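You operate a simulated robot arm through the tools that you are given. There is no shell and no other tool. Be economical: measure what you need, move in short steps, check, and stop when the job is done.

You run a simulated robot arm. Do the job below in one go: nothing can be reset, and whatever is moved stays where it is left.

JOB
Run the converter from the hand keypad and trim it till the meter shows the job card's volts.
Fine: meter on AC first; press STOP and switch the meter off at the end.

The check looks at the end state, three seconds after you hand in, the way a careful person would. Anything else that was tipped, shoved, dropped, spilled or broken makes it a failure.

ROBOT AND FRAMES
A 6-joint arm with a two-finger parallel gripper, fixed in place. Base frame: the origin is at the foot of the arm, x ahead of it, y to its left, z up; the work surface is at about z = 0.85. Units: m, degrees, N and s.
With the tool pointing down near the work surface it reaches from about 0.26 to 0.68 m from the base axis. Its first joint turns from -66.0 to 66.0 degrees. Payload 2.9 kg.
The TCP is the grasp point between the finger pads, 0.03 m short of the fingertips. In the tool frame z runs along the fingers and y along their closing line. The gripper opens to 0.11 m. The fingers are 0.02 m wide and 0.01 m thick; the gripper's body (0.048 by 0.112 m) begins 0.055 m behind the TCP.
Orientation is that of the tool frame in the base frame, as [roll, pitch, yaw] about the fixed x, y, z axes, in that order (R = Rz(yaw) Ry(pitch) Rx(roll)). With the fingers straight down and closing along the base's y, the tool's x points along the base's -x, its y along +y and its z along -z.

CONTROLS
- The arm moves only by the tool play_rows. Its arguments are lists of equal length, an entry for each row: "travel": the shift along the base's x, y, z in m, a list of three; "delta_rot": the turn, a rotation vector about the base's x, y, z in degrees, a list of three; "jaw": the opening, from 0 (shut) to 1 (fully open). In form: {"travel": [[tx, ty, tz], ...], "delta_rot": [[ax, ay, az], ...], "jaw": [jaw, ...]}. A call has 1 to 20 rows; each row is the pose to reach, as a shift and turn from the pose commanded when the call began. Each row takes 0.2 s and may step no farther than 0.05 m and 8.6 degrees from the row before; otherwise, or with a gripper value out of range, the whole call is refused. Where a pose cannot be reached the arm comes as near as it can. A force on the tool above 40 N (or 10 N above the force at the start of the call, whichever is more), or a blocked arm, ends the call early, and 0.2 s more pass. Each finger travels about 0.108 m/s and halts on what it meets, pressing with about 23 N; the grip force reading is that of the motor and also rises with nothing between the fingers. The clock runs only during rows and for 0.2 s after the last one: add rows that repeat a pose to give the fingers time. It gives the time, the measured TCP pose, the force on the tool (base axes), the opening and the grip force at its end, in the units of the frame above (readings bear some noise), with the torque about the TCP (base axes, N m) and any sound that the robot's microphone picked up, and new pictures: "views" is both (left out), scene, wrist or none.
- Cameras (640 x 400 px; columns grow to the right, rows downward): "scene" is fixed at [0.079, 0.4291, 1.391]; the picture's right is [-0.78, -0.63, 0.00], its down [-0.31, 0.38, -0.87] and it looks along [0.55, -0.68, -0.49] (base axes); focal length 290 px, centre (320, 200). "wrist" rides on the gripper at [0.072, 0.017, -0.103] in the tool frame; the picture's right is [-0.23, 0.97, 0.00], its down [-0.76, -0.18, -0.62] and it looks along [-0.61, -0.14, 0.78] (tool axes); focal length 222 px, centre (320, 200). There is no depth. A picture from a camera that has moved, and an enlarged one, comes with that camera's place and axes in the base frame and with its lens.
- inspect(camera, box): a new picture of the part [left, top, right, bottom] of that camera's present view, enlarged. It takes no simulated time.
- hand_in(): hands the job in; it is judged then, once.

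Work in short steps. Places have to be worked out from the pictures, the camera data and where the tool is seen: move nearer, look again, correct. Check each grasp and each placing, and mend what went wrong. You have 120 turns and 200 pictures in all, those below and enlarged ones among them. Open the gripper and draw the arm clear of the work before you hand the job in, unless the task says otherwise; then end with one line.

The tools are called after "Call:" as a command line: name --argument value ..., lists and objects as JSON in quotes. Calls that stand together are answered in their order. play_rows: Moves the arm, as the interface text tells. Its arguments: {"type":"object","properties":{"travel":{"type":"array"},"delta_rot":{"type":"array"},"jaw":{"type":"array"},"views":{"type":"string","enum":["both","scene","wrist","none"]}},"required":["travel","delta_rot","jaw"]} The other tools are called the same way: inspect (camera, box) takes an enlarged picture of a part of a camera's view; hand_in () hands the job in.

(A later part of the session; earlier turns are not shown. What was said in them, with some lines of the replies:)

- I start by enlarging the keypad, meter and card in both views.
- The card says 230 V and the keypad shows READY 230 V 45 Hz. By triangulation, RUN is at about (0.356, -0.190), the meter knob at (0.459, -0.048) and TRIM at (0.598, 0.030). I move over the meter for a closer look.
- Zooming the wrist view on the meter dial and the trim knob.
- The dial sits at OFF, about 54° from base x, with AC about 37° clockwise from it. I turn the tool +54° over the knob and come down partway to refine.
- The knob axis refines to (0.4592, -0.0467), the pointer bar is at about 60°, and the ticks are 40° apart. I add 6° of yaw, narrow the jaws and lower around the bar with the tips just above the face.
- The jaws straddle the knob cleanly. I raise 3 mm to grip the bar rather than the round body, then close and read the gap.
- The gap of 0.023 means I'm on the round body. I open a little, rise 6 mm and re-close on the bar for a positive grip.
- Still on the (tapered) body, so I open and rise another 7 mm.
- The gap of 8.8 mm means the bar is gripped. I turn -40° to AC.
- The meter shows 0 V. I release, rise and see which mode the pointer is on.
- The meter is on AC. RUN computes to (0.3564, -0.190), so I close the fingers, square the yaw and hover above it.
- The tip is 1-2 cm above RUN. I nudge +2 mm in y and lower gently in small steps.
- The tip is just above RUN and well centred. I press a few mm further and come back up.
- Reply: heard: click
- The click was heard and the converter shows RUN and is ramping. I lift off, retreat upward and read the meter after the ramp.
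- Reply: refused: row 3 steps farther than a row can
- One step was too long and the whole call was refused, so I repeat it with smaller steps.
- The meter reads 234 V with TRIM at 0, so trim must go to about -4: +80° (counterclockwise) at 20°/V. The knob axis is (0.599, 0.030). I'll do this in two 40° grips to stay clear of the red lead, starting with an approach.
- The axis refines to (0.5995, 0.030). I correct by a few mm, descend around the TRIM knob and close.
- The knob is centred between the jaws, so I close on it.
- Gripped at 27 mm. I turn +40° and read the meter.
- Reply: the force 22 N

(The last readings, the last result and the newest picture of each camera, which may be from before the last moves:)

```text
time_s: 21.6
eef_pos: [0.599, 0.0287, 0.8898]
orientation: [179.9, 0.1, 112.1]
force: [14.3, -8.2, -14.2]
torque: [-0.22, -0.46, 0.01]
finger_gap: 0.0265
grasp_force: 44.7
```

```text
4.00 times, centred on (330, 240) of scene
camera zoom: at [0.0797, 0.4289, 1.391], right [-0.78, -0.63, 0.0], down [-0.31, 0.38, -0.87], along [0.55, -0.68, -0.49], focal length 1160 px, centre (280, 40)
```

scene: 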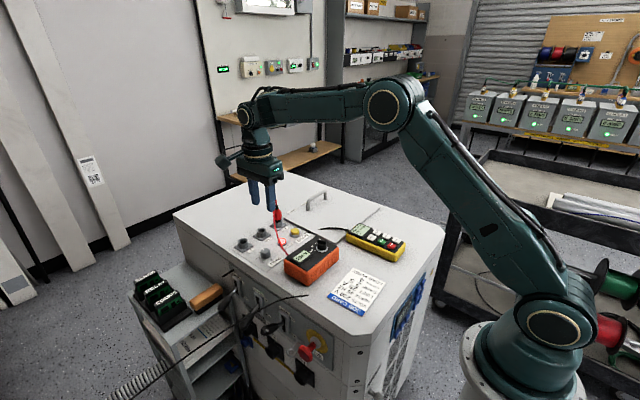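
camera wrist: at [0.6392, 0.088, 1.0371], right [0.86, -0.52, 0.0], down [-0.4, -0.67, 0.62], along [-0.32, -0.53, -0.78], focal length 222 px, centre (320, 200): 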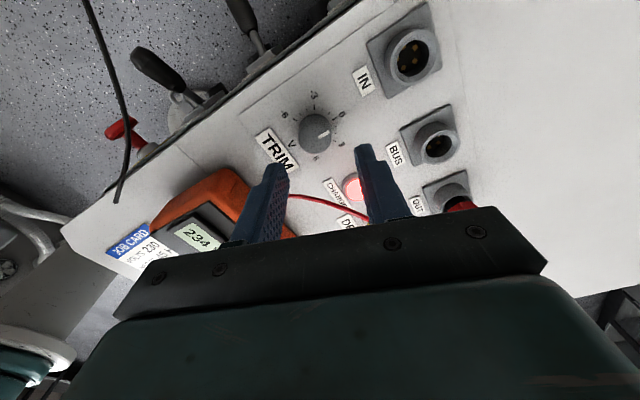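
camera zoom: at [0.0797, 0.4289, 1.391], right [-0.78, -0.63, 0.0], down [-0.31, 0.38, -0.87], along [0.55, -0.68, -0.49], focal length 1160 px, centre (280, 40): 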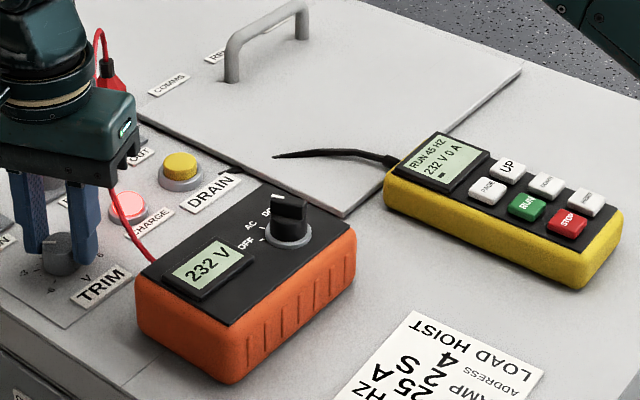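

It now reads 232 V, as predicted. I release, wind back 40°, nudge the centre to relieve the side force and regrip.

Call:
play_rows --travel '[[0, 0, 0], [0, 0, 0], [0.0005, -0.0005, 0], [0.001, -0.001, 0], [0.001, -0.001, 0], [0.001, -0.001, 0], [0.001, -0.001, 0], [0.001, -0.001, 0], [0.001, -0.001, 0], [0.001, -0.001, 0], [0.001, -0.001, 0]]' --delta_rot '[[0, 0, 0], [0, 0, 0], [0, 0, -8], [0, 0, -16], [0, 0, -24], [0, 0, -32], [0, 0, -40], [0, 0, -40], [0, 0, -40], [0, 0, -40], [0, 0, -40]]' --jaw '[0.3, 0.4, 0.4, 0.4, 0.4, 0.4, 0.4, 0.3, 0.25, 0.2, 0.2]' --views "none"

Call:
inspect --camera "scene" --box '[250, 190, 410, 290]'

```text
time_s: 24.0
eef_pos: [0.5997, 0.029, 0.8905]
orientation: [-179.9, 0.0, 72.1]
force: [-11.7, 5.7, 3.2]
torque: [0.03, 0.44, -0.03]
finger_gap: 0.0279
grasp_force: 6.2
```

```text
4.00 times, centred on (330, 240) of scene
camera zoom: at [0.0787, 0.4292, 1.391], right [-0.78, -0.63, 0.0], down [-0.31, 0.38, -0.87], along [0.55, -0.68, -0.49], focal length 1160 px, centre (280, 40)
```

zoom: 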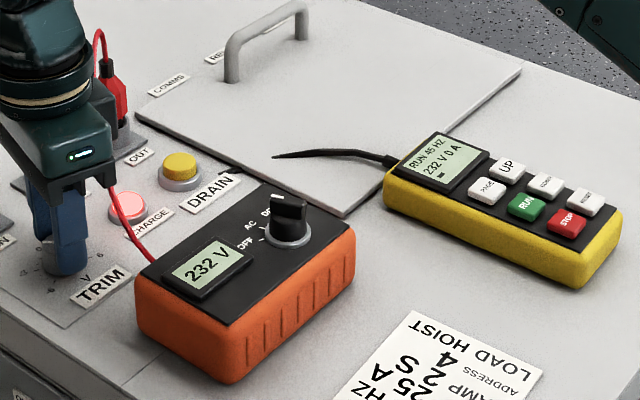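

The meter is still at 232 V. The nudge was slightly too much, so I take half of it back, finish gripping and turn +40°.

Call:
play_rows --travel '[[-0.0006, 0.0003, 0], [-0.0006, 0.0003, 0], [-0.0006, 0.0003, 0], [-0.0006, 0.0003, 0], [-0.0006, 0.0003, 0], [-0.0006, 0.0003, 0], [-0.0006, 0.0003, 0], [-0.0006, 0.0003, 0]]' --delta_rot '[[0, 0, 0], [0, 0, 0], [0, 0, 8], [0, 0, 16], [0, 0, 24], [0, 0, 32], [0, 0, 40], [0, 0, 40]]' --jaw '[0.18, 0.15, 0.15, 0.15, 0.15, 0.15, 0.15, 0.15]' --views "none"

Call:
inspect --camera "scene" --box '[250, 190, 410, 290]'

Call:
inspect --camera "wrist" --box '[220, 80, 420, 210]'

```text
time_s: 25.8
eef_pos: [0.599, 0.0293, 0.8907]
orientation: [-179.9, 0.0, 112.3]
force: [-13.1, 8.9, 0.2]
torque: [0.04, 0.31, 0.04]
finger_gap: 0.0263
grasp_force: 44.8
```

```text
4.00 times, centred on (330, 240) of scene
camera zoom: at [0.0787, 0.4293, 1.391], right [-0.78, -0.63, 0.0], down [-0.31, 0.38, -0.87], along [0.55, -0.68, -0.49], focal length 1160 px, centre (280, 40)
```

zoom: 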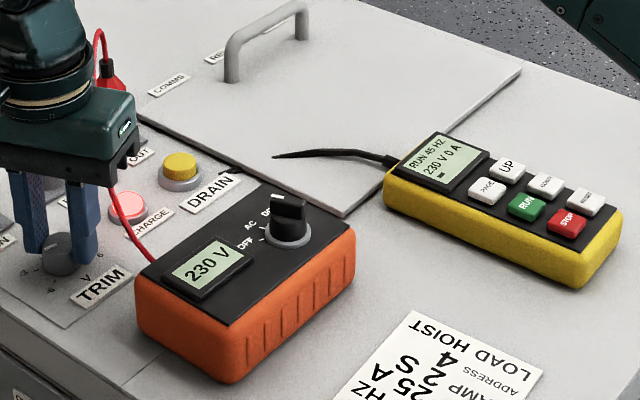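

```text
3.08 times, centred on (320, 145) of wrist
camera zoom: at [0.587, 0.1024, 0.9941], right [0.99, 0.16, 0.0], down [0.12, -0.77, 0.62], along [0.1, -0.62, -0.78], focal length 684 px, centre (320, 369)
```

zoom: 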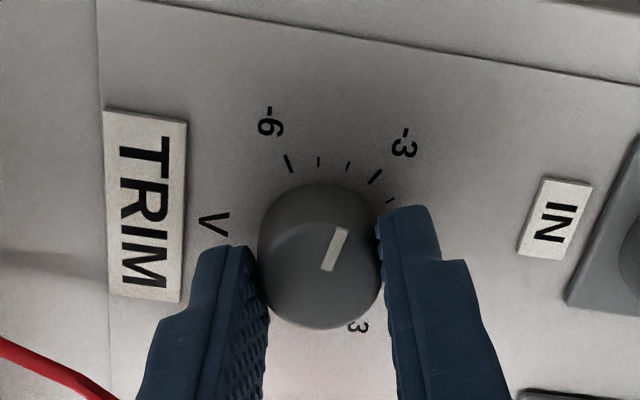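

The meter shows 230 V. I release, lift straight up and confirm.

Call:
play_rows --travel '[[0, 0, 0], [0, 0, 0], [0, 0, 0.02], [0, 0, 0.05], [0, 0, 0.09], [0, 0, 0.13]]' --delta_rot '[[0, 0, 0], [0, 0, 0], [0, 0, 0], [0, 0, 0], [0, 0, 0], [0, 0, 0]]' --jaw '[0.3, 0.42, 0.42, 0.42, 0.42, 0.42]' --views "none"

Call:
inspect --camera "scene" --box '[230, 190, 410, 290]'

Call:
inspect --camera "wrist" --box '[200, 40, 440, 190]'

```text
time_s: 27.2
eef_pos: [0.6012, 0.0305, 1.0213]
orientation: [-180.0, 0.0, 112.0]
force: [-0.1, -1.0, -0.2]
torque: [0.02, 0.01, -0.02]
finger_gap: 0.0462
grasp_force: 0.1
```

```text
3.56 times, centred on (320, 240) of scene
camera zoom: at [0.079, 0.429, 1.391], right [-0.78, -0.63, 0.0], down [-0.31, 0.38, -0.87], along [0.55, -0.68, -0.49], focal length 1031 px, centre (320, 58)
```

zoom: 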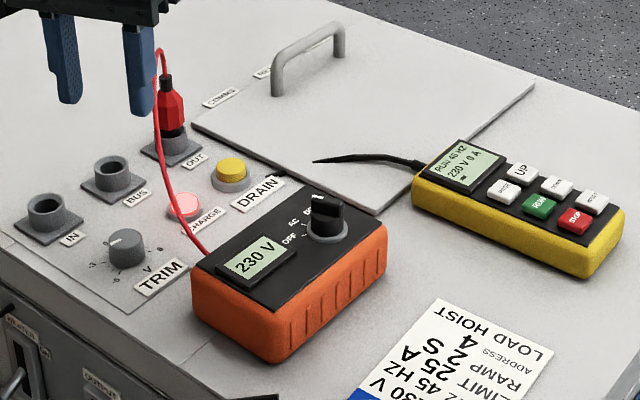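

```text
2.67 times, centred on (320, 115) of wrist
camera zoom: at [0.5892, 0.1031, 1.1257], right [0.99, 0.15, 0.0], down [0.12, -0.77, 0.62], along [0.1, -0.62, -0.78], focal length 592 px, centre (320, 427)
```

zoom: 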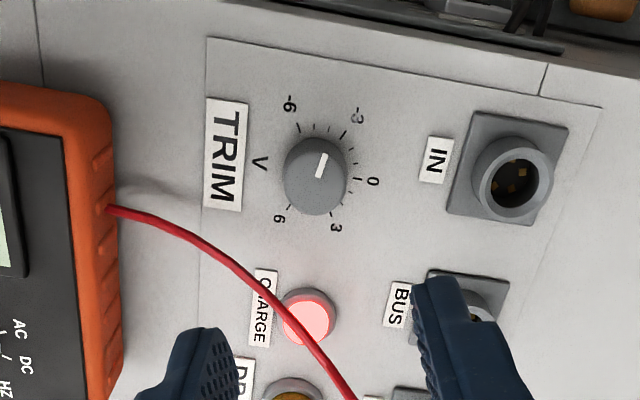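

230 V confirmed and steady. Next is STOP, at about (0.3245, -0.190): I fly over with the fingers closing and yaw back to 180, then hover.

Call:
play_rows --travel '[[-0.025, -0.02, 0.02], [-0.055, -0.045, 0.04], [-0.085, -0.07, 0.04], [-0.115, -0.095, 0.04], [-0.145, -0.12, 0.04], [-0.175, -0.145, 0.04], [-0.205, -0.165, 0.04], [-0.235, -0.19, 0.04], [-0.26, -0.21, 0.02], [-0.2758, -0.2207, 0], [-0.2758, -0.2207, -0.04], [-0.2758, -0.2207, -0.08], [-0.2758, -0.2207, -0.088], [-0.2758, -0.2207, -0.088]]' --delta_rot '[[0, 0, 8], [0, 0, 16], [0, 0, 24], [0, 0, 32], [0, 0, 40], [0, 0, 48], [0, 0, 56], [0, 0, 64], [0, 0, 68], [0, 0, 68], [0, 0, 68], [0, 0, 68], [0, 0, 68], [0, 0, 68]]' --jaw '[0.4, 0.4, 0.4, 0.3, 0.2, 0.1, 0, 0, 0, 0, 0, 0, 0, 0]' --views "wrist"

Call:
inspect --camera "scene" --box '[320, 200, 430, 280]'

Call:
inspect --camera "wrist" --box '[220, 60, 400, 200]'

```text
time_s: 30.2
eef_pos: [0.324, -0.1933, 0.9322]
orientation: [179.9, 0.1, 179.9]
force: [-0.3, 0.5, 0.8]
torque: [-0.05, 0.0, -0.01]
finger_gap: 0.0
grasp_force: 22.8
camera wrist: at [0.2511, -0.177, 1.0364], right [0.23, 0.97, 0.0], down [0.76, -0.18, 0.62], along [0.61, -0.14, -0.78], focal length 222 px, centre (320, 200)
```

wrist: 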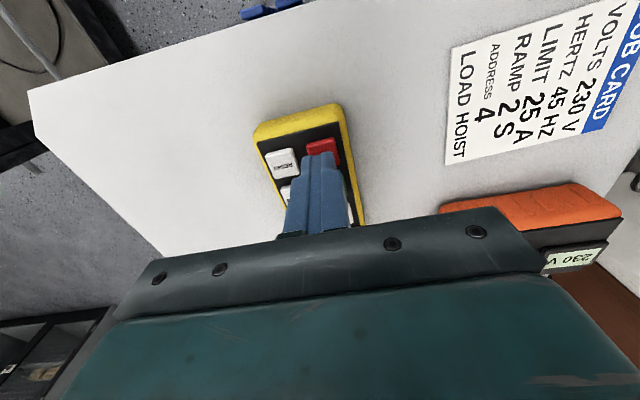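

```text
5.00 times, centred on (375, 240) of scene
camera zoom: at [0.0791, 0.429, 1.391], right [-0.78, -0.63, 0.0], down [-0.31, 0.38, -0.87], along [0.55, -0.68, -0.49], focal length 1450 px, centre (45, 0)
```

zoom: 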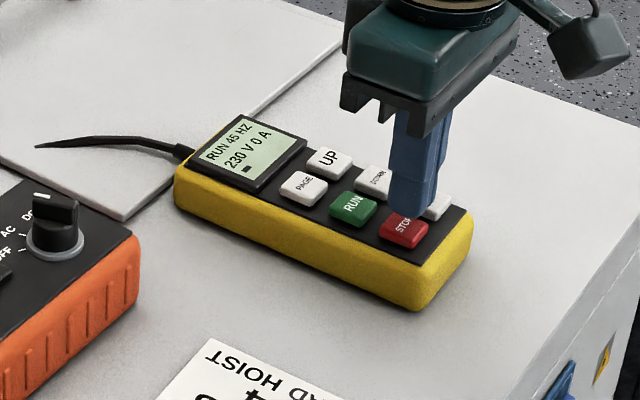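

```text
2.86 times, centred on (310, 130) of wrist
camera zoom: at [0.2511, -0.177, 1.0364], right [0.23, 0.97, 0.0], down [0.76, -0.18, 0.62], along [0.61, -0.14, -0.78], focal length 635 px, centre (349, 400)
```

zoom: 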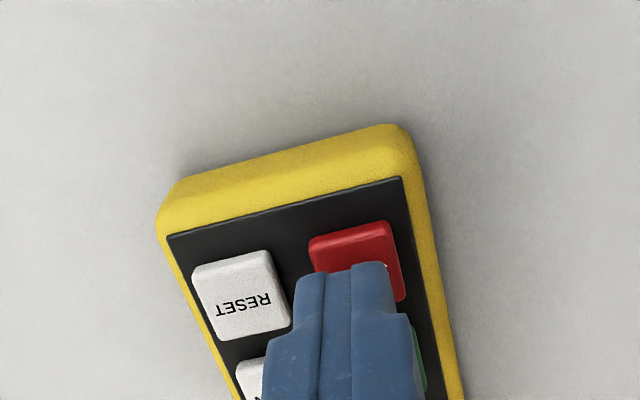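

I shift +3.5 mm in y to centre on STOP, lower, press to the same depth as for RUN, and check.

Call:
play_rows --travel '[[0, 0.0035, -0.003], [0, 0.0035, -0.007], [0, 0.0035, -0.0095], [0, 0.0035, -0.0115], [0, 0.0035, -0.0135], [0, 0.0035, -0.0145]]' --delta_rot '[[0, 0, 0], [0, 0, 0], [0, 0, 0], [0, 0, 0], [0, 0, 0], [0, 0, 0]]' --jaw '[0, 0, 0, 0, 0, 0]' --views "none"

Call:
inspect --camera "scene" --box '[270, 200, 420, 290]'

```text
time_s: 31.6
eef_pos: [0.325, -0.1876, 0.9186]
orientation: [179.9, 0.0, 180.0]
force: [-0.8, 0.7, 5.9]
torque: [0.03, 0.01, -0.04]
finger_gap: 0.0
grasp_force: 23.1
heard: click
```

```text
4.27 times, centred on (345, 245) of scene
camera zoom: at [0.079, 0.4291, 1.391], right [-0.78, -0.63, 0.0], down [-0.31, 0.38, -0.87], along [0.55, -0.68, -0.49], focal length 1237 px, centre (213, 8)
```

zoom: 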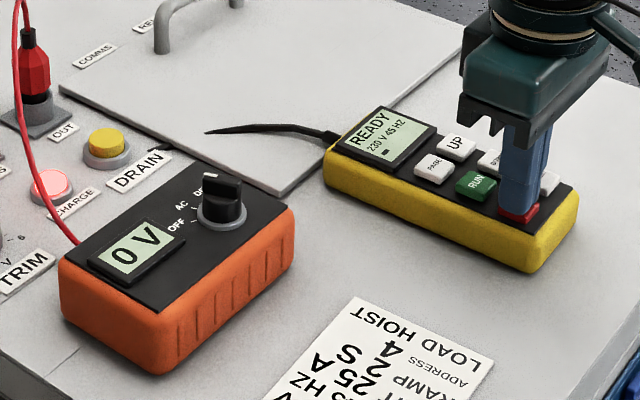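

The click was heard, READY is shown and the meter is at 0 V. I now go back over the meter dial with yaw +20°.

Call:
play_rows --travel '[[0, 0, 0.03], [0, 0, 0.07], [0.01, 0.01, 0.11], [0.04, 0.04, 0.12], [0.07, 0.07, 0.12], [0.1, 0.1, 0.12], [0.125, 0.13, 0.12], [0.1355, 0.142, 0.11], [0.1355, 0.142, 0.08], [0.1355, 0.142, 0.07], [0.1355, 0.142, 0.07]]' --delta_rot '[[0, 0, 0], [0, 0, 0], [0, 0, 5], [0, 0, 10], [0, 0, 15], [0, 0, 20], [0, 0, 20], [0, 0, 20], [0, 0, 20], [0, 0, 20], [0, 0, 20]]' --jaw '[0, 0, 0.1, 0.2, 0.3, 0.35, 0.35, 0.35, 0.35, 0.35, 0.35]' --views "none"

Call:
inspect --camera "wrist" --box '[240, 70, 420, 190]'

```text
time_s: 34.0
eef_pos: [0.4603, -0.0472, 0.9875]
orientation: [-180.0, -0.1, -159.9]
force: [-0.1, 0.4, -0.4]
torque: [0.01, 0.0, -0.02]
finger_gap: 0.0385
grasp_force: 0.1
```

```text
3.33 times, centred on (330, 130) of wrist
camera zoom: at [0.3847, -0.0563, 1.0908], right [-0.12, 0.99, 0.0], down [0.78, 0.09, 0.62], along [0.62, 0.07, -0.78], focal length 740 px, centre (287, 433)
```

zoom: 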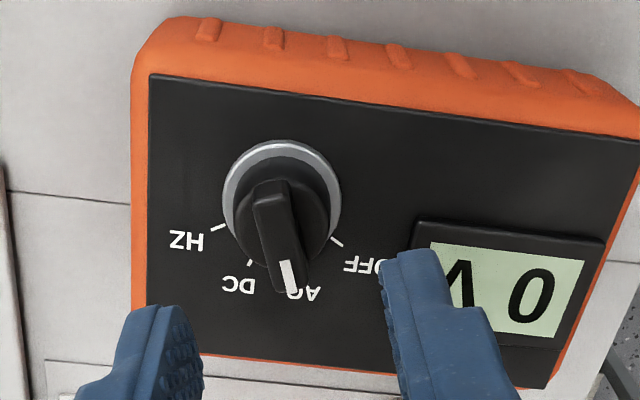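

Well aligned. I lower 31 mm to the earlier bar grip height and close.

Call:
play_rows --travel '[[0, 0.0005, -0.015], [0, 0.0005, -0.028], [0, 0.0005, -0.0315], [0, 0.0005, -0.0315], [0, 0.0005, -0.0315], [0, 0.0005, -0.0315], [0, 0.0005, -0.0315]]' --delta_rot '[[0, 0, 0], [0, 0, 0], [0, 0, 0], [0, 0, 0], [0, 0, 0], [0, 0, 0], [0, 0, 0]]' --jaw '[0.35, 0.35, 0.35, 0.25, 0.15, 0.05, 0.05]' --views "none"

```text
time_s: 35.6
eef_pos: [0.4579, -0.0457, 0.9574]
orientation: [179.9, 0.0, -160.0]
force: [-2.2, -3.9, -0.2]
torque: [-0.06, -0.08, 0.01]
finger_gap: 0.0087
grasp_force: 22.9
```

The bar is gripped at 8.7 mm. I turn +40° to OFF.

Call:
play_rows --travel '[[0, 0, 0], [0, 0, 0], [0, 0, 0], [0, 0, 0], [0, 0, 0], [0, 0, 0]]' --delta_rot '[[0, 0, 8], [0, 0, 16], [0, 0, 24], [0, 0, 32], [0, 0, 40], [0, 0, 40]]' --jaw '[0.05, 0.05, 0.05, 0.05, 0.05, 0.05]' --views "none"

Call:
inspect --camera "scene" --box '[270, 200, 420, 290]'

```text
time_s: 37.0
eef_pos: [0.46, -0.0457, 0.9546]
orientation: [180.0, 0.0, -119.9]
force: [0.2, -0.1, 0.3]
torque: [-0.08, 0.04, -0.01]
finger_gap: 0.0087
grasp_force: 22.7
```

```text
4.27 times, centred on (345, 245) of scene
camera zoom: at [0.0791, 0.429, 1.391], right [-0.78, -0.63, 0.0], down [-0.31, 0.38, -0.87], along [0.55, -0.68, -0.49], focal length 1237 px, centre (213, 8)
```

zoom: 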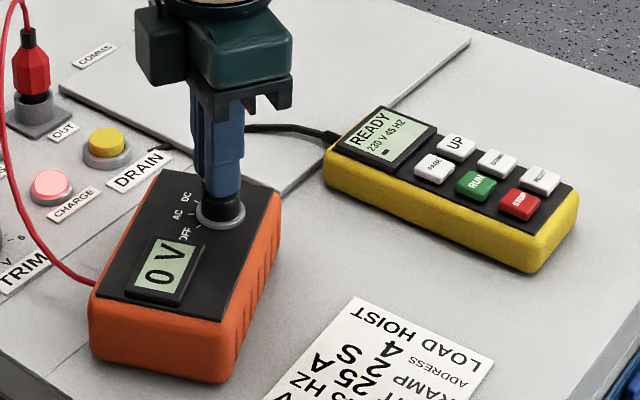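

The meter seems to have turned with the dial. I release carefully and look before correcting.

Call:
play_rows --travel '[[0, 0, 0], [0, 0, 0], [0, 0, 0.03], [0, 0, 0.06], [-0.01, -0.01, 0.1], [-0.01, -0.01, 0.1]]' --delta_rot '[[0, 0, 0], [0, 0, 0], [0, 0, 0], [0, 0, -8], [0, 0, -16], [0, 0, -24]]' --jaw '[0.15, 0.35, 0.35, 0.35, 0.35, 0.35]' --views "wrist"

Call:
inspect --camera "wrist" --box '[220, 50, 430, 190]'

Call:
inspect --camera "scene" --box '[250, 190, 400, 290]'

```text
time_s: 38.4
eef_pos: [0.4503, -0.056, 1.0581]
orientation: [180.0, 0.0, -144.2]
force: [0.4, -0.1, -0.1]
torque: [0.05, -0.01, 0.0]
finger_gap: 0.0385
grasp_force: 0.0
camera wrist: at [0.3803, -0.0854, 1.162], right [-0.39, 0.92, 0.0], down [0.72, 0.3, 0.62], along [0.57, 0.24, -0.78], focal length 222 px, centre (320, 200)
```

wrist: 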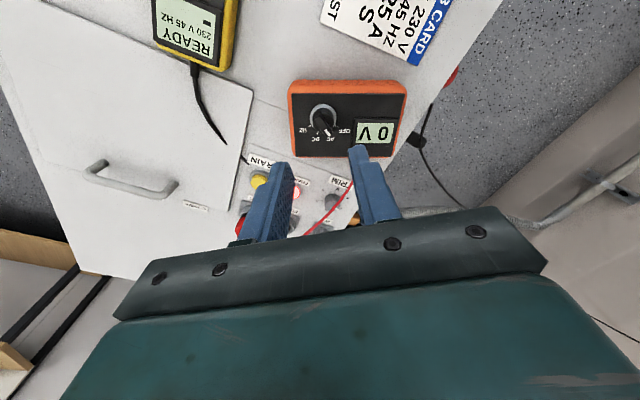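

```text
2.86 times, centred on (325, 120) of wrist
camera zoom: at [0.3803, -0.0854, 1.162], right [-0.39, 0.92, 0.0], down [0.72, 0.3, 0.62], along [0.57, 0.24, -0.78], focal length 635 px, centre (306, 429)
```

zoom: 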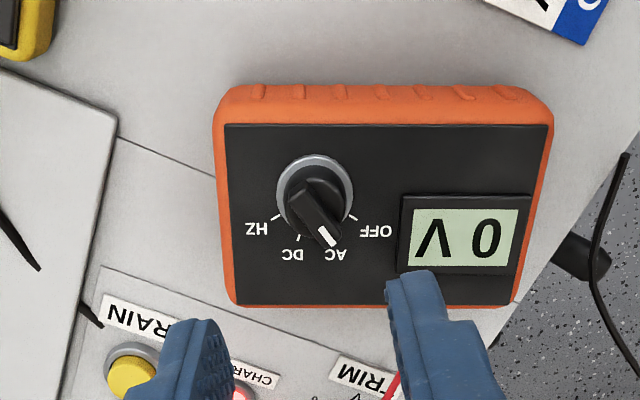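

```text
4.00 times, centred on (325, 240) of scene
camera zoom: at [0.079, 0.429, 1.391], right [-0.78, -0.63, 0.0], down [-0.31, 0.38, -0.87], along [0.55, -0.68, -0.49], focal length 1160 px, centre (300, 40)
```

zoom: 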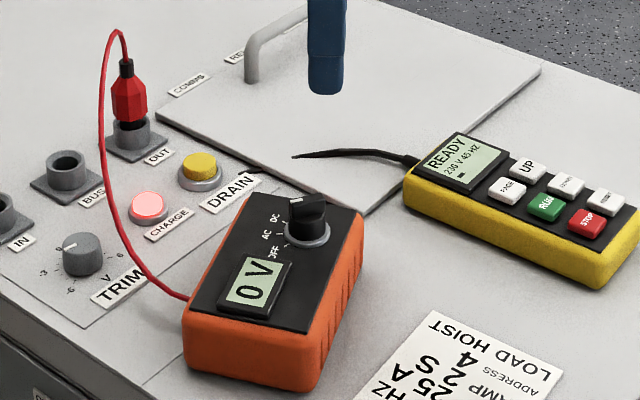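

The dial moved only about 17° relative to the meter, which itself slid about 24°. So I'll turn the dial while pressing down on the knob to pin the meter, then square the meter up afterwards by its body. First I hover over the knob again.

Call:
play_rows --travel '[[0.004, 0.004, -0.02], [0.0075, 0.007, -0.045], [0.0075, 0.007, -0.07], [0.0075, 0.007, -0.07]]' --delta_rot '[[0, 0, 8], [0, 0, 16], [0, 0, 24], [0, 0, 24]]' --jaw '[0.3, 0.3, 0.3, 0.3]' --views "none"

Call:
inspect --camera "wrist" --box '[240, 70, 420, 190]'

```text
time_s: 39.4
eef_pos: [0.4571, -0.0479, 0.9855]
orientation: [180.0, 0.0, -119.9]
force: [0.5, 0.2, 0.2]
torque: [-0.05, 0.01, 0.01]
finger_gap: 0.0333
grasp_force: 0.1
```

```text
3.33 times, centred on (330, 130) of wrist
camera zoom: at [0.4053, -0.1031, 1.0899], right [-0.73, 0.68, 0.0], down [0.53, 0.57, 0.62], along [0.42, 0.46, -0.78], focal length 740 px, centre (287, 433)
```

zoom: 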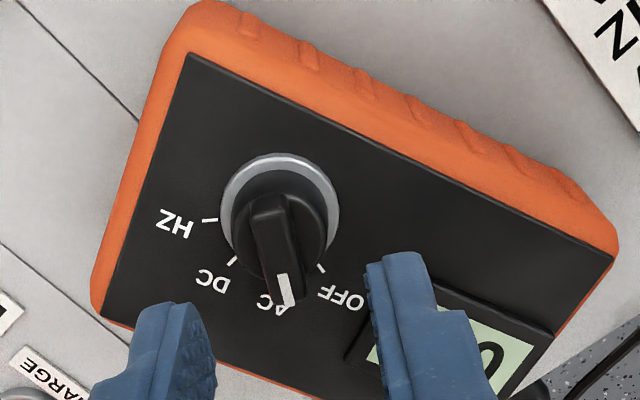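

Alignment is good. I lower, close on the bar, then press down gently and read the force.

Call:
play_rows --travel '[[0, 0, -0.015], [0, 0, -0.027], [0, 0, -0.0295], [0, 0, -0.0295], [0, 0, -0.0295], [0, 0, -0.0295], [0, 0, -0.031]]' --delta_rot '[[0, 0, 0], [0, 0, 0], [0, 0, 0], [0, 0, 0], [0, 0, 0], [0, 0, 0], [0, 0, 0]]' --jaw '[0.3, 0.3, 0.3, 0.2, 0.1, 0.05, 0.05]' --views "none"

```text
time_s: 41.0
eef_pos: [0.456, -0.0488, 0.9562]
orientation: [-179.9, 0.0, -120.1]
force: [-2.6, -3.0, 17.2]
torque: [-0.35, 0.26, 0.03]
finger_gap: 0.0087
grasp_force: 23.1
```

Gripped with 17 N down. I turn +12° and check whether the meter holds.

Call:
play_rows --travel '[[0, 0, 0], [0, 0, 0], [0, 0, 0]]' --delta_rot '[[0, 0, 4], [0, 0, 8], [0, 0, 12]]' --jaw '[0.05, 0.05, 0.05]' --views "none"

Call:
inspect --camera "scene" --box '[250, 190, 400, 290]'

```text
time_s: 41.8
eef_pos: [0.4571, -0.0472, 0.9553]
orientation: [-179.9, 0.0, -107.9]
force: [-2.6, -1.2, 19.5]
torque: [0.05, 0.1, -0.01]
finger_gap: 0.0086
grasp_force: 22.7
```

```text
4.00 times, centred on (325, 240) of scene
camera zoom: at [0.0787, 0.4291, 1.391], right [-0.78, -0.63, 0.0], down [-0.31, 0.38, -0.87], along [0.55, -0.68, -0.49], focal length 1160 px, centre (300, 40)
```

zoom: 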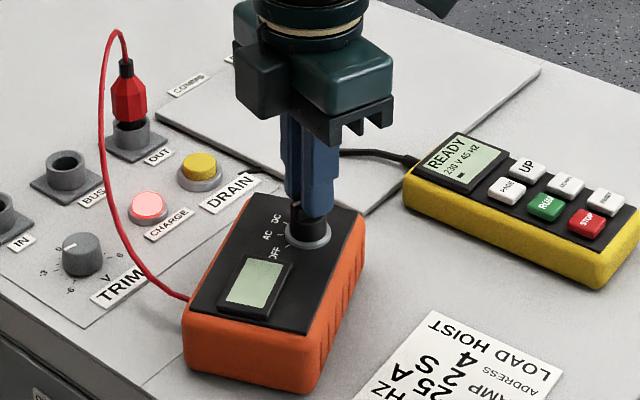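

The meter stayed put and the display has gone blank. I turn the remaining 11° to point fully at OFF, then release and lift.

Call:
play_rows --travel '[[0, 0, 0], [0, 0, 0], [0, 0, 0], [0, 0, 0], [0, 0, 0], [0, 0, 0], [0, 0, 0.03], [0, 0, 0.06], [-0.01, -0.01, 0.1], [-0.01, -0.01, 0.1], [-0.01, -0.01, 0.1]]' --delta_rot '[[0, 0, 4], [0, 0, 8], [0, 0, 11], [0, 0, 11], [0, 0, 11], [0, 0, 11], [0, 0, 11], [0, 0, 3], [0, 0, -5], [0, 0, -13], [0, 0, -21]]' --jaw '[0.05, 0.05, 0.05, 0.05, 0.15, 0.3, 0.35, 0.35, 0.35, 0.35, 0.35]' --views "none"

Call:
inspect --camera "wrist" --box '[220, 50, 430, 190]'

Call:
inspect --camera "scene" --box '[250, 190, 400, 290]'

```text
time_s: 44.2
eef_pos: [0.447, -0.0578, 1.0548]
orientation: [-180.0, 0.0, -129.0]
force: [0.0, 0.8, 0.7]
torque: [-0.01, 0.01, -0.03]
finger_gap: 0.0386
grasp_force: 0.1
```

```text
2.86 times, centred on (325, 120) of wrist
camera zoom: at [0.3873, -0.1047, 1.1585], right [-0.61, 0.79, 0.0], down [0.62, 0.48, 0.62], along [0.49, 0.38, -0.78], focal length 635 px, centre (306, 429)
```

zoom: 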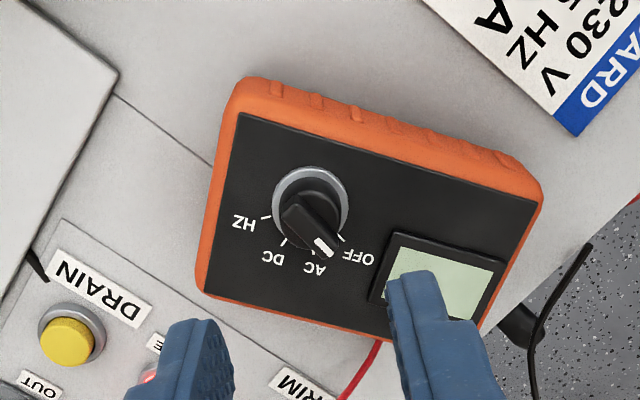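

```text
4.00 times, centred on (325, 240) of scene
camera zoom: at [0.079, 0.4291, 1.391], right [-0.78, -0.63, 0.0], down [-0.31, 0.38, -0.87], along [0.55, -0.68, -0.49], focal length 1160 px, centre (300, 40)
```

zoom: 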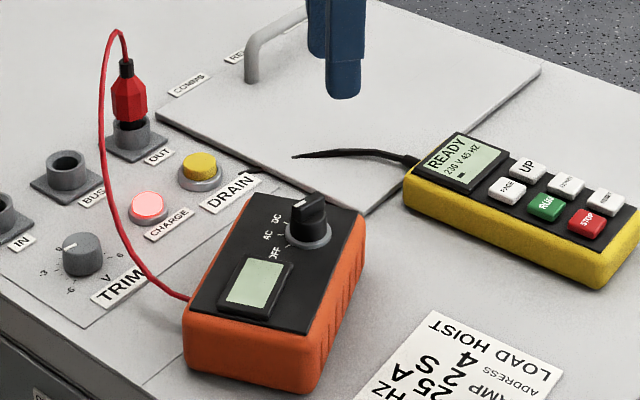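

The dial is at OFF. The meter still sits about 22° rotated and 14 mm off its original place (centre now about (0.453, -0.020), originally (0.468, -0.020), long axis along y). A gentle push in +x at its display end with closed fingers gives just that correction, so I move to the start of that push.

Call:
play_rows --travel '[[-0.015, 0.01, 0.01], [-0.03, 0.025, 0.01], [-0.05, 0.04, 0.01], [-0.07, 0.055, 0.01], [-0.09, 0.068, 0], [-0.097, 0.0758, -0.03], [-0.097, 0.0758, -0.07], [-0.097, 0.0758, -0.11], [-0.097, 0.0758, -0.15], [-0.097, 0.0758, -0.158], [-0.097, 0.0758, -0.158]]' --delta_rot '[[0, 0, -8], [0, 0, -16], [0, 0, -24], [0, 0, -32], [0, 0, -40], [0, 0, -48], [0, 0, -51], [0, 0, -51], [0, 0, -51], [0, 0, -51], [0, 0, -51]]' --jaw '[0.2, 0.1, 0, 0, 0, 0, 0, 0, 0, 0, 0]' --views "wrist"

Call:
inspect --camera "scene" --box '[250, 190, 400, 290]'

```text
time_s: 46.6
eef_pos: [0.3507, 0.0158, 0.8969]
orientation: [180.0, 0.0, 180.0]
force: [0.6, 0.9, 0.1]
torque: [-0.01, 0.0, -0.02]
finger_gap: 0.0
grasp_force: 23.2
camera wrist: at [0.278, 0.0324, 1.0007], right [0.23, 0.97, 0.0], down [0.76, -0.18, 0.62], along [0.61, -0.14, -0.78], focal length 222 px, centre (320, 200)
```

wrist: 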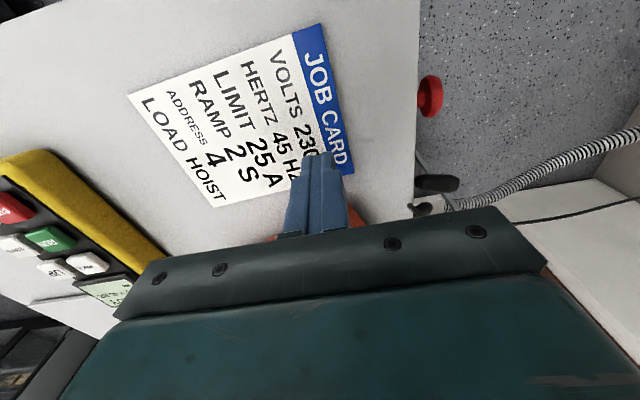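

```text
4.00 times, centred on (325, 240) of scene
camera zoom: at [0.0791, 0.4291, 1.391], right [-0.78, -0.63, 0.0], down [-0.31, 0.38, -0.87], along [0.55, -0.68, -0.49], focal length 1160 px, centre (300, 40)
```

zoom: 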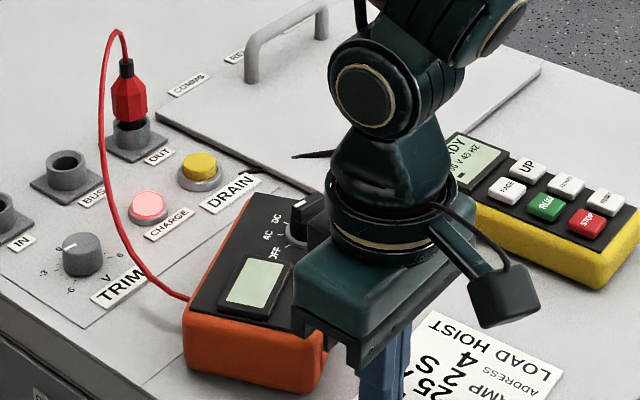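

The tip is 1.5 cm above the table, beside the meter's display end. I push slowly in +x, partway first.

Call:
play_rows --travel '[[0.01, 0.003, 0], [0.018, 0.004, 0], [0.024, 0.005, 0], [0.03, 0.006, 0], [0.035, 0.007, 0], [0.04, 0.008, 0], [0.045, 0.009, 0]]' --delta_rot '[[0, 0, 0], [0, 0, 0], [0, 0, 0], [0, 0, 0], [0, 0, 0], [0, 0, 0], [0, 0, 0]]' --jaw '[0, 0, 0, 0, 0, 0, 0]' --views "none"

Call:
inspect --camera "scene" --box '[250, 190, 400, 290]'

```text
time_s: 48.2
eef_pos: [0.3961, 0.0263, 0.8984]
orientation: [-180.0, 0.1, 180.0]
force: [-3.1, 1.1, 0.0]
torque: [-0.07, -0.01, 0.04]
finger_gap: 0.0
grasp_force: 23.2
```

```text
4.00 times, centred on (325, 240) of scene
camera zoom: at [0.079, 0.4291, 1.391], right [-0.78, -0.63, 0.0], down [-0.31, 0.38, -0.87], along [0.55, -0.68, -0.49], focal length 1160 px, centre (300, 40)
```

zoom: 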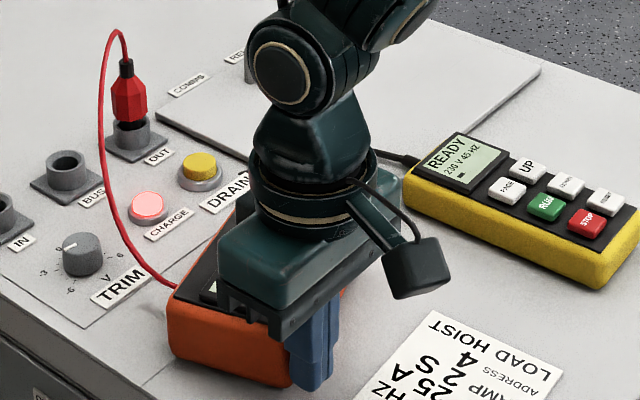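

The meter is moving easily at 3 N. I push a further 14 mm, then back off to look.

Call:
play_rows --travel '[[0.005, 0.001, 0], [0.01, 0.002, 0], [0.014, 0.003, 0], [0.014, 0.003, 0], [-0.01, 0.003, 0], [-0.02, 0.003, 0.03], [-0.03, 0.003, 0.07], [-0.03, -0.02, 0.11], [-0.03, -0.05, 0.14], [-0.03, -0.08, 0.14]]' --delta_rot '[[0, 0, 0], [0, 0, 0], [0, 0, 0], [0, 0, 0], [0, 0, 0], [0, 0, 0], [0, 0, 0], [0, 0, 0], [0, 0, 0], [0, 0, 0]]' --jaw '[0, 0, 0, 0, 0, 0, 0, 0, 0, 0]' --views "wrist"

Call:
inspect --camera "scene" --box '[230, 190, 430, 315]'

Call:
inspect --camera "wrist" --box '[300, 60, 500, 200]'

```text
time_s: 50.4
eef_pos: [0.3657, -0.0539, 1.0365]
orientation: [-179.9, -0.1, -180.0]
force: [-0.8, 1.0, -0.1]
torque: [0.0, 0.01, 0.02]
finger_gap: 0.0
grasp_force: 23.1
camera wrist: at [0.2929, -0.038, 1.1403], right [0.23, 0.97, 0.0], down [0.76, -0.18, 0.62], along [0.61, -0.14, -0.78], focal length 222 px, centre (320, 200)
```

wrist: 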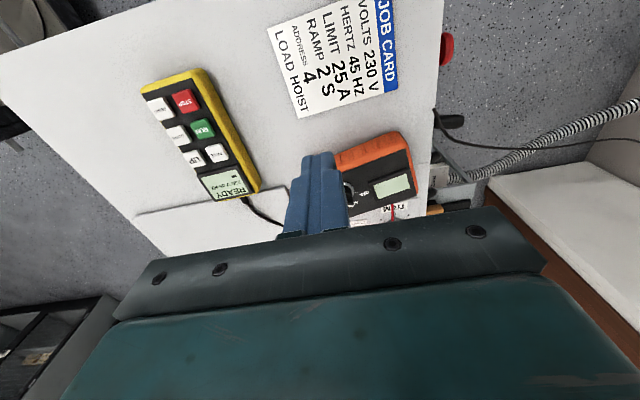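

```text
3.20 times, centred on (330, 252) of scene
camera zoom: at [0.079, 0.4291, 1.391], right [-0.78, -0.63, 0.0], down [-0.31, 0.38, -0.87], along [0.55, -0.68, -0.49], focal length 928 px, centre (288, 32)
```

zoom: 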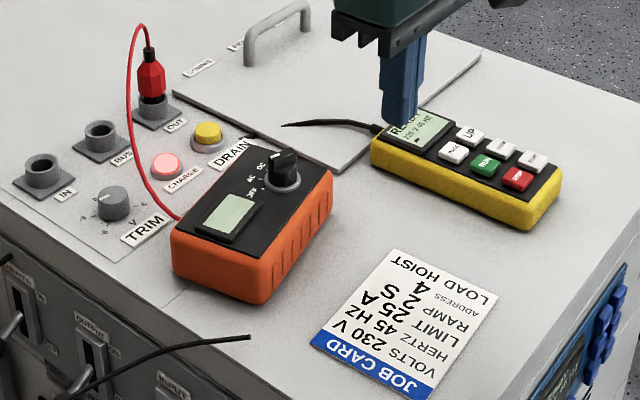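

```text
2.86 times, centred on (400, 130) of wrist
camera zoom: at [0.2929, -0.038, 1.1403], right [0.23, 0.97, 0.0], down [0.76, -0.18, 0.62], along [0.61, -0.14, -0.78], focal length 635 px, centre (91, 400)
```

zoom: 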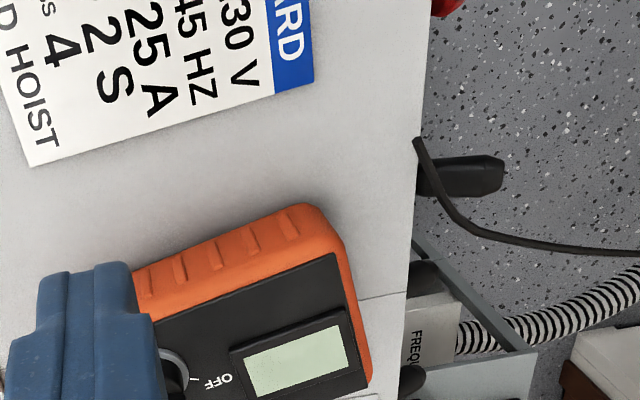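

The display end is back to its original place, but the knob end is about 13 mm too far in +x. A light push in -x on the far side at the knob end (y about -0.062) should fix that. I go over and down behind it.

Call:
play_rows --travel '[[0.045, -0.002, 0.01], [0.09, -0.004, 0.01], [0.135, -0.006, 0.01], [0.175, -0.008, 0.01], [0.197, -0.008, 0], [0.197, -0.008, -0.04], [0.197, -0.008, -0.08], [0.197, -0.008, -0.08]]' --delta_rot '[[0, 0, 0], [0, 0, 0], [0, 0, 0], [0, 0, 0], [0, 0, 0], [0, 0, 0], [0, 0, 0], [0, 0, 0]]' --jaw '[0, 0, 0, 0, 0, 0, 0, 0]' --views "none"

Call:
inspect --camera "wrist" --box '[200, 40, 440, 220]'

Call:
inspect --camera "scene" --box '[230, 170, 390, 290]'

```text
time_s: 52.2
eef_pos: [0.561, -0.0619, 0.9555]
orientation: [180.0, 0.0, 179.9]
force: [0.6, -0.3, -0.2]
torque: [0.02, 0.03, 0.02]
finger_gap: 0.0
grasp_force: 22.7
```

```text
2.22 times, centred on (320, 130) of wrist
camera zoom: at [0.4885, -0.0453, 1.0603], right [0.23, 0.97, 0.0], down [0.76, -0.18, 0.62], along [0.61, -0.14, -0.78], focal length 494 px, centre (320, 356)
```

zoom: 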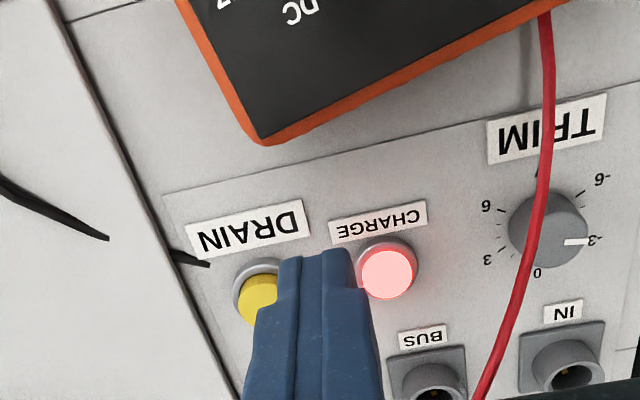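

```text
3.33 times, centred on (310, 230) of scene
camera zoom: at [0.0791, 0.4291, 1.391], right [-0.78, -0.63, 0.0], down [-0.31, 0.38, -0.87], along [0.55, -0.68, -0.49], focal length 967 px, centre (353, 100)
```

zoom: 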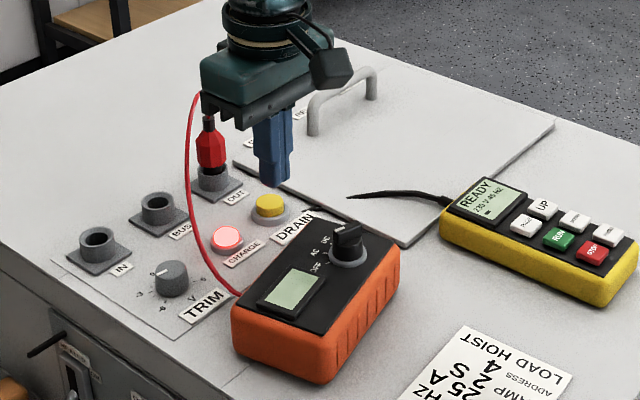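

As predicted, the near corner is at (0.532, -0.074). I lower to z 0.897, push in -x to about 0.527, back off and lift.

Call:
play_rows --travel '[[0, 0, -0.03], [0, 0, -0.058], [-0.01, 0, -0.058], [-0.016, 0, -0.058], [-0.021, 0, -0.058], [-0.026, 0, -0.058], [-0.03, 0, -0.058], [-0.034, 0, -0.058], [-0.034, 0, -0.058], [-0.015, 0, -0.058], [0, 0, -0.04], [0, 0, 0], [0, 0, 0.04]]' --delta_rot '[[0, 0, 0], [0, 0, 0], [0, 0, 0], [0, 0, 0], [0, 0, 0], [0, 0, 0], [0, 0, 0], [0, 0, 0], [0, 0, 0], [0, 0, 0], [0, 0, 0], [0, 0, 0], [0, 0, 0]]' --jaw '[0, 0, 0, 0, 0, 0, 0, 0, 0, 0, 0, 0, 0]' --views "none"

Call:
inspect --camera "scene" --box '[230, 190, 430, 315]'

```text
time_s: 55.0
eef_pos: [0.5616, -0.0612, 0.9978]
orientation: [-180.0, 0.0, -180.0]
force: [-0.1, -0.9, 0.0]
torque: [-0.04, 0.01, 0.03]
finger_gap: 0.0
grasp_force: 23.4
```

```text
3.20 times, centred on (330, 252) of scene
camera zoom: at [0.079, 0.4291, 1.391], right [-0.78, -0.63, 0.0], down [-0.31, 0.38, -0.87], along [0.55, -0.68, -0.49], focal length 928 px, centre (288, 32)
```

zoom: 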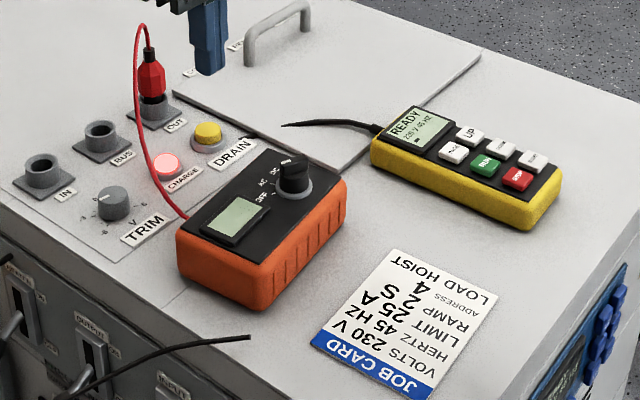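

The meter is now within a few millimetres and degrees of its original pose, blank and at OFF. I draw the arm up and clear, open the gripper and do a final check.

Call:
play_rows --travel '[[-0.02, -0.02, 0.04], [-0.04, -0.05, 0.07], [-0.06, -0.08, 0.1], [-0.09, -0.11, 0.13], [-0.12, -0.13, 0.16], [-0.13, -0.13, 0.2], [-0.13, -0.13, 0.2]]' --delta_rot '[[0, 0, 0], [0, 0, 0], [0, 0, 0], [0, 0, 0], [0, 0, 0], [0, 0, 0], [0, 0, 0]]' --jaw '[0, 0, 0.3, 0.6, 1, 1, 1]' --views "scene"

Call:
inspect --camera "wrist" --box '[240, 0, 500, 162]'

Call:
inspect --camera "scene" --box '[250, 200, 380, 290]'

```text
refused: row 4 steps farther than a row can; nothing moved
```

```text
2.46 times, centred on (370, 81) of wrist
camera zoom: at [0.4891, -0.0453, 1.1023], right [0.23, 0.97, 0.0], down [0.76, -0.18, 0.62], along [0.61, -0.14, -0.78], focal length 547 px, centre (197, 493)
```

zoom: 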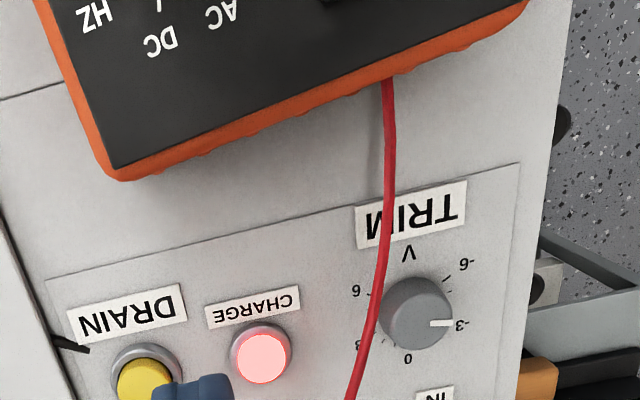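

```text
4.44 times, centred on (315, 245) of scene
camera zoom: at [0.079, 0.4291, 1.391], right [-0.78, -0.63, 0.0], down [-0.31, 0.38, -0.87], along [0.55, -0.68, -0.49], focal length 1289 px, centre (342, 0)
```

zoom: 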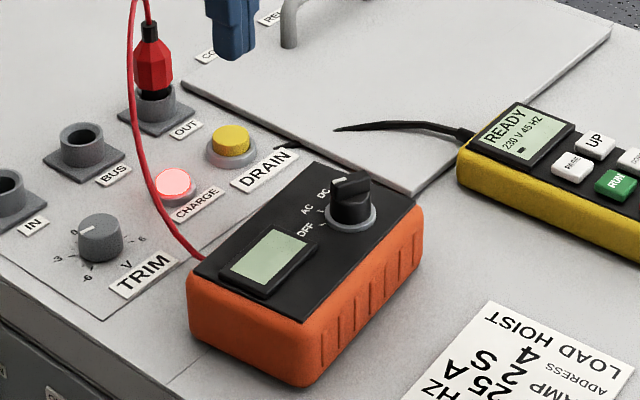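

One step was slightly too long, so I retreat again with shorter ones.

Call:
play_rows --travel '[[-0.015, -0.015, 0.035], [-0.03, -0.03, 0.07], [-0.05, -0.05, 0.1], [-0.07, -0.075, 0.13], [-0.09, -0.1, 0.16], [-0.11, -0.12, 0.19], [-0.13, -0.13, 0.21], [-0.13, -0.13, 0.21], [-0.13, -0.13, 0.21]]' --delta_rot '[[0, 0, 0], [0, 0, 0], [0, 0, 0], [0, 0, 0], [0, 0, 0], [0, 0, 0], [0, 0, 0], [0, 0, 0], [0, 0, 0]]' --jaw '[0, 0, 0.3, 0.5, 0.7, 0.9, 1, 1, 1]' --views "scene"

Call:
inspect --camera "wrist" --box '[340, 20, 500, 162]'

```text
time_s: 57.0
eef_pos: [0.4323, -0.1921, 1.2088]
orientation: [-180.0, 0.1, -180.0]
force: [0.1, 0.6, -0.5]
torque: [-0.01, 0.03, -0.01]
finger_gap: 0.11
grasp_force: 0.1
```

scene: 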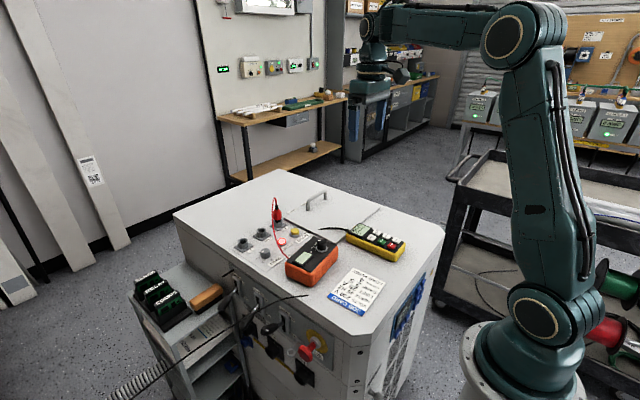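

```text
2.82 times, centred on (420, 91) of wrist
camera zoom: at [0.3594, -0.1763, 1.313], right [0.23, 0.97, 0.0], down [0.76, -0.18, 0.62], along [0.61, -0.14, -0.78], focal length 626 px, centre (38, 507)
```

zoom: 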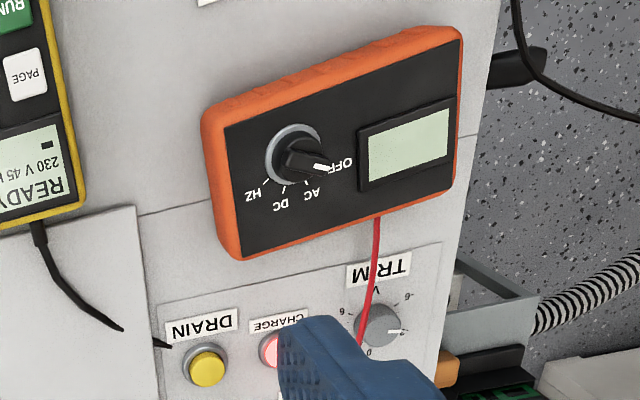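

The dial points to OFF with the display blank, the keypad shows READY, and the arm is clear with the gripper open. I hand in.

Call:
hand_in

```text
The job is handed in.
```

The converter ran from the keypad and was trimmed from 234 V to the card's 230 V on the AC meter, then stopped, and the meter is off; the meter slid about 24° on the bench while I turned it off, and I pushed it back to within about 5° and a few millimetres of where it started.
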